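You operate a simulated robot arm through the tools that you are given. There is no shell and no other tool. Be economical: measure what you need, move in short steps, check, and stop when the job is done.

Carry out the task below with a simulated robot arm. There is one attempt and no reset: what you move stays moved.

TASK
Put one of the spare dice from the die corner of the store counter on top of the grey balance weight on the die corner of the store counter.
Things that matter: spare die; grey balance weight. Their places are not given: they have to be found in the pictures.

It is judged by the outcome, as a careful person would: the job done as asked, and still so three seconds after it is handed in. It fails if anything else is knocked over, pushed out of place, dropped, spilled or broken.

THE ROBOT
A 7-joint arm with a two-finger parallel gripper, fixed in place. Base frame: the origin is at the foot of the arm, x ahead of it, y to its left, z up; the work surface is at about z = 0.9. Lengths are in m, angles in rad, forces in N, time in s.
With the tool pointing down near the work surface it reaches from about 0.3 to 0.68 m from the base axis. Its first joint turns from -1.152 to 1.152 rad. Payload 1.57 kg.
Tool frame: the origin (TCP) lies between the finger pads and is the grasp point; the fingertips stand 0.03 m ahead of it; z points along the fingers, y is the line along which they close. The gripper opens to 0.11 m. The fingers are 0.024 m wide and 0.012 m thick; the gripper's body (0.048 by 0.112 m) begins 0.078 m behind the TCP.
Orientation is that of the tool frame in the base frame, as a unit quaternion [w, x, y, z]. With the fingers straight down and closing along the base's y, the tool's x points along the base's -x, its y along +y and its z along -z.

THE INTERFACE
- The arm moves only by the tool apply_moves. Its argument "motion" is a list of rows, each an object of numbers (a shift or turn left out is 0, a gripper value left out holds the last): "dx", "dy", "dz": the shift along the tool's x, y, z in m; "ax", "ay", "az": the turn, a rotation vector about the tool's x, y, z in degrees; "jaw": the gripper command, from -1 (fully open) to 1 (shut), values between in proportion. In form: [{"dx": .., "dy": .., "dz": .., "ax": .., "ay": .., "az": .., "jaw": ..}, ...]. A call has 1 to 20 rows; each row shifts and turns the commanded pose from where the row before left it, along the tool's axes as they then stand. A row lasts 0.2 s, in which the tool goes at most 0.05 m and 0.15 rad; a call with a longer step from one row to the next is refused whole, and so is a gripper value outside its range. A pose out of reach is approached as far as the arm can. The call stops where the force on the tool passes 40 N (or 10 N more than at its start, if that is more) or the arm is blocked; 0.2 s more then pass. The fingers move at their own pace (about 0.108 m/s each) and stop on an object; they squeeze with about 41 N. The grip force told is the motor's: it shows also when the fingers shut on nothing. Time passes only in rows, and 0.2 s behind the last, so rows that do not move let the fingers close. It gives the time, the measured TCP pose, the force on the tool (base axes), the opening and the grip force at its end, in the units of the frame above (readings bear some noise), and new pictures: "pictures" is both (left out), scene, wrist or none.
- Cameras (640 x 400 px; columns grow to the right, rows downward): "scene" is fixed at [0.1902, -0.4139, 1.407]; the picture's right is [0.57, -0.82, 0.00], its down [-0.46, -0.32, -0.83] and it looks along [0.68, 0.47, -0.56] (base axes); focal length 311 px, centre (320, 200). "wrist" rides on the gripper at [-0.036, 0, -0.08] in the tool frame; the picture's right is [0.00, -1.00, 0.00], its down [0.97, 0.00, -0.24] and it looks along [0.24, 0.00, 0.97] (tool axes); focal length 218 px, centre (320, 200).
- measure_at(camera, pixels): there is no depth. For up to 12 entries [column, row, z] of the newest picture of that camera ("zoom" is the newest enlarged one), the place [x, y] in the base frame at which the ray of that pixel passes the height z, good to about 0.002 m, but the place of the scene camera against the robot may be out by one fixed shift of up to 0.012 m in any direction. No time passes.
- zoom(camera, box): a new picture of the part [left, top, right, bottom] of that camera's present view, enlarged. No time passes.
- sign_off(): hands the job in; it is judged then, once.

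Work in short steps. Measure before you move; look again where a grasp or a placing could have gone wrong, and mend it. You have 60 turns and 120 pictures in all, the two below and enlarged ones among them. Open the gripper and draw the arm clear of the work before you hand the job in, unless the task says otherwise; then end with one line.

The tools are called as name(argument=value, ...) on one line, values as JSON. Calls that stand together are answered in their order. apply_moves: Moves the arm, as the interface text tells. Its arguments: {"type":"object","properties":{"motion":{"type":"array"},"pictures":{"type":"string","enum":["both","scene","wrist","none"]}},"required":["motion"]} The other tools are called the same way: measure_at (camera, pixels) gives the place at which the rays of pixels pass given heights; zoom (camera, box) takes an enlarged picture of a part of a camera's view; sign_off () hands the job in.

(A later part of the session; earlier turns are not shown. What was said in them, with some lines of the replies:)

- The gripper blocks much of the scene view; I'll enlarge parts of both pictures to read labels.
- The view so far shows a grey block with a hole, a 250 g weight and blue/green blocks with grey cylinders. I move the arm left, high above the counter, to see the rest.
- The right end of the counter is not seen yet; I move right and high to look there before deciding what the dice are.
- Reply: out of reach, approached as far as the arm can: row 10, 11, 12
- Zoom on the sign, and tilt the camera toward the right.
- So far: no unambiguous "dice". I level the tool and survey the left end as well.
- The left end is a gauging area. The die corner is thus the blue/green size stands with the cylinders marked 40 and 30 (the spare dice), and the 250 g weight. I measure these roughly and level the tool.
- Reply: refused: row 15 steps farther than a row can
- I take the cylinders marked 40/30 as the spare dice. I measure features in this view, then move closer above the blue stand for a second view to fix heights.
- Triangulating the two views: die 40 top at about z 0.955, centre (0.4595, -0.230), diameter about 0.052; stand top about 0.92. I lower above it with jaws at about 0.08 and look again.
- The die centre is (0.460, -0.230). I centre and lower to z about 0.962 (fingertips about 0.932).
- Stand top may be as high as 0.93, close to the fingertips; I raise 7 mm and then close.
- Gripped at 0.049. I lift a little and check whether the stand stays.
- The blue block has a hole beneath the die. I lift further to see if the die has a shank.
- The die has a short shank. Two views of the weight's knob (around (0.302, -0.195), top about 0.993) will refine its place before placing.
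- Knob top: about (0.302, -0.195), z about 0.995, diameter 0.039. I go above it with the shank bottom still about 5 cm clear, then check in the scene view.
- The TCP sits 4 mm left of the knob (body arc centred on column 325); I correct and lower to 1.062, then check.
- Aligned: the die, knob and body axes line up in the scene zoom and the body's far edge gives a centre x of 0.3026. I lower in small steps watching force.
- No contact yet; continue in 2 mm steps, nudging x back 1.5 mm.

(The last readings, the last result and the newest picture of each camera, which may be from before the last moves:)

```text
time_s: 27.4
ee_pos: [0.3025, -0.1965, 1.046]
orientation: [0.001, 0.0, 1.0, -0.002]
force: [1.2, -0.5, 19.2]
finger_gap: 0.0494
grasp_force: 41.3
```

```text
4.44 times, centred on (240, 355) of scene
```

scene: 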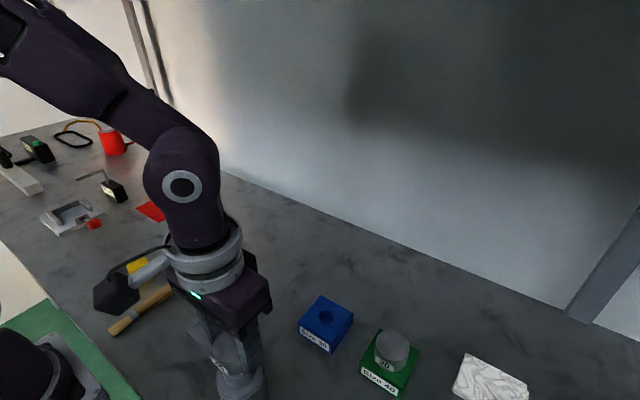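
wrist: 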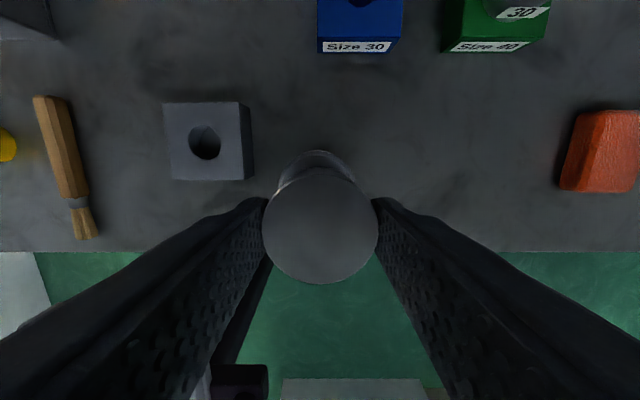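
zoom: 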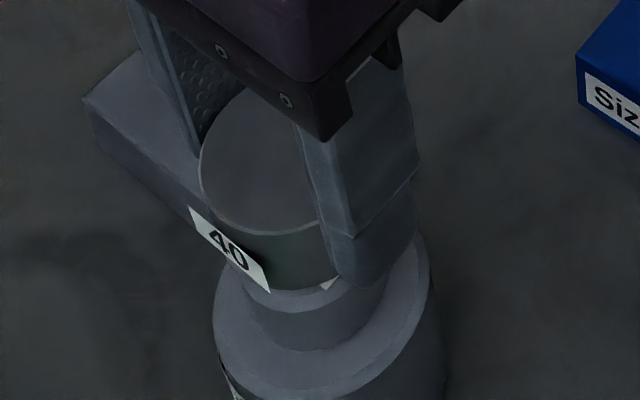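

Contact (force rose to +19 N). I ease up about 1 mm and open slowly.

apply_moves(motion=[{"dz": -0.001}, {}, {"jaw": 0.08}, {"jaw": 0.04}, {"jaw": 0.0}, {"jaw": -0.1}, {"jaw": -0.3}, {"jaw": -0.5}, {}])

zoom(camera="scene", box=[180, 310, 300, 400])

```text
time_s: 29.4
ee_pos: [0.3009, -0.1949, 1.0465]
orientation: [-0.001, 0.0, 1.0, 0.0]
force: [-0.6, -0.1, 0.2]
finger_gap: 0.0828
grasp_force: 0.1
```

scene: 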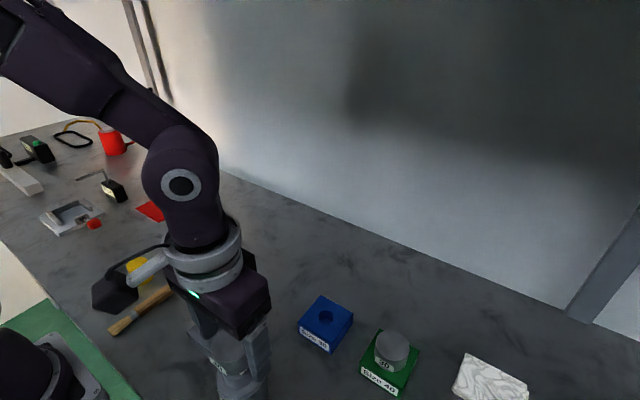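
wrist: 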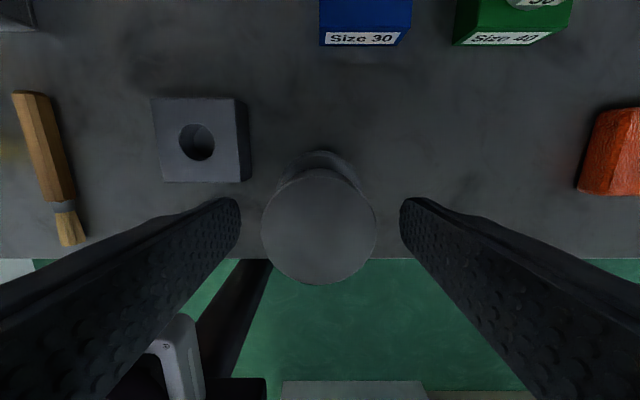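

```text
4.44 times, centred on (240, 355) of scene
```

zoom: 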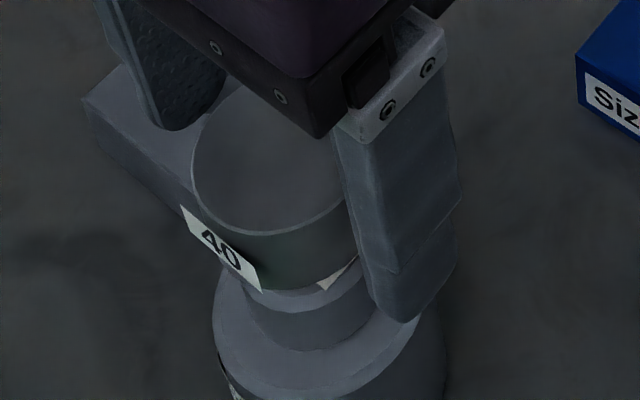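

The die stands by itself. I raise straight up and clear, then look.

apply_moves(motion=[{"dz": -0.02}, {"dz": -0.03}, {"dz": -0.04}, {"dz": -0.04}, {"dz": -0.04}, {"dy": 0.04}, {"dy": 0.04}, {"dy": 0.04}, {"dy": 0.04}, {"dy": 0.04}, {}])

zoom(camera="scene", box=[180, 300, 310, 400])

```text
time_s: 31.8
ee_pos: [0.3021, 0.0038, 1.2187]
orientation: [-0.001, 0.0, 1.0, -0.001]
force: [0.0, 0.0, -0.7]
finger_gap: 0.0824
grasp_force: 0.1
```

scene: 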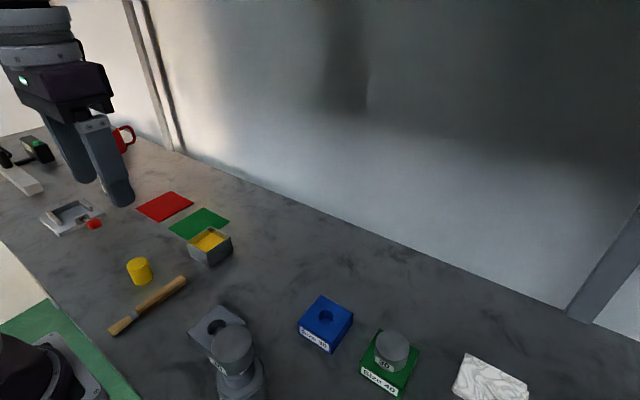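
wrist: 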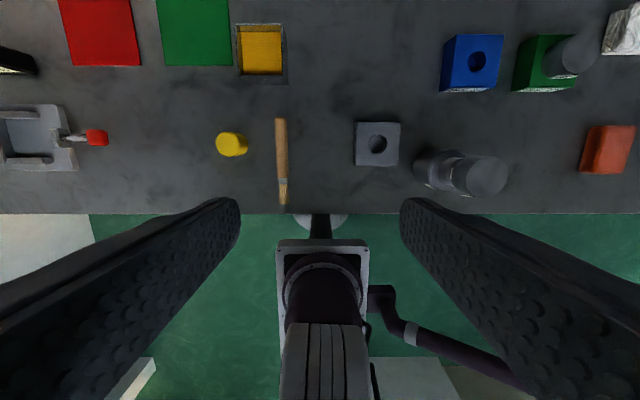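

```text
4.00 times, centred on (245, 350) of scene
```

zoom: 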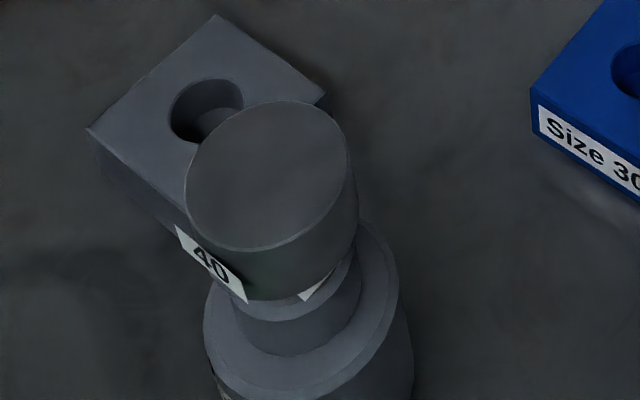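

The die stands upright on the weight's knob, everything else is in its place, and the arm is clear with the gripper open. I hand it in.

sign_off()

```text
The job is handed in.
```

The spare die marked "40" now stands upright on top of the grey 250 g balance weight; I took the two grey cylinders marked 30 and 40 to be the spare dice, and nothing else looked disturbed when I handed it in.
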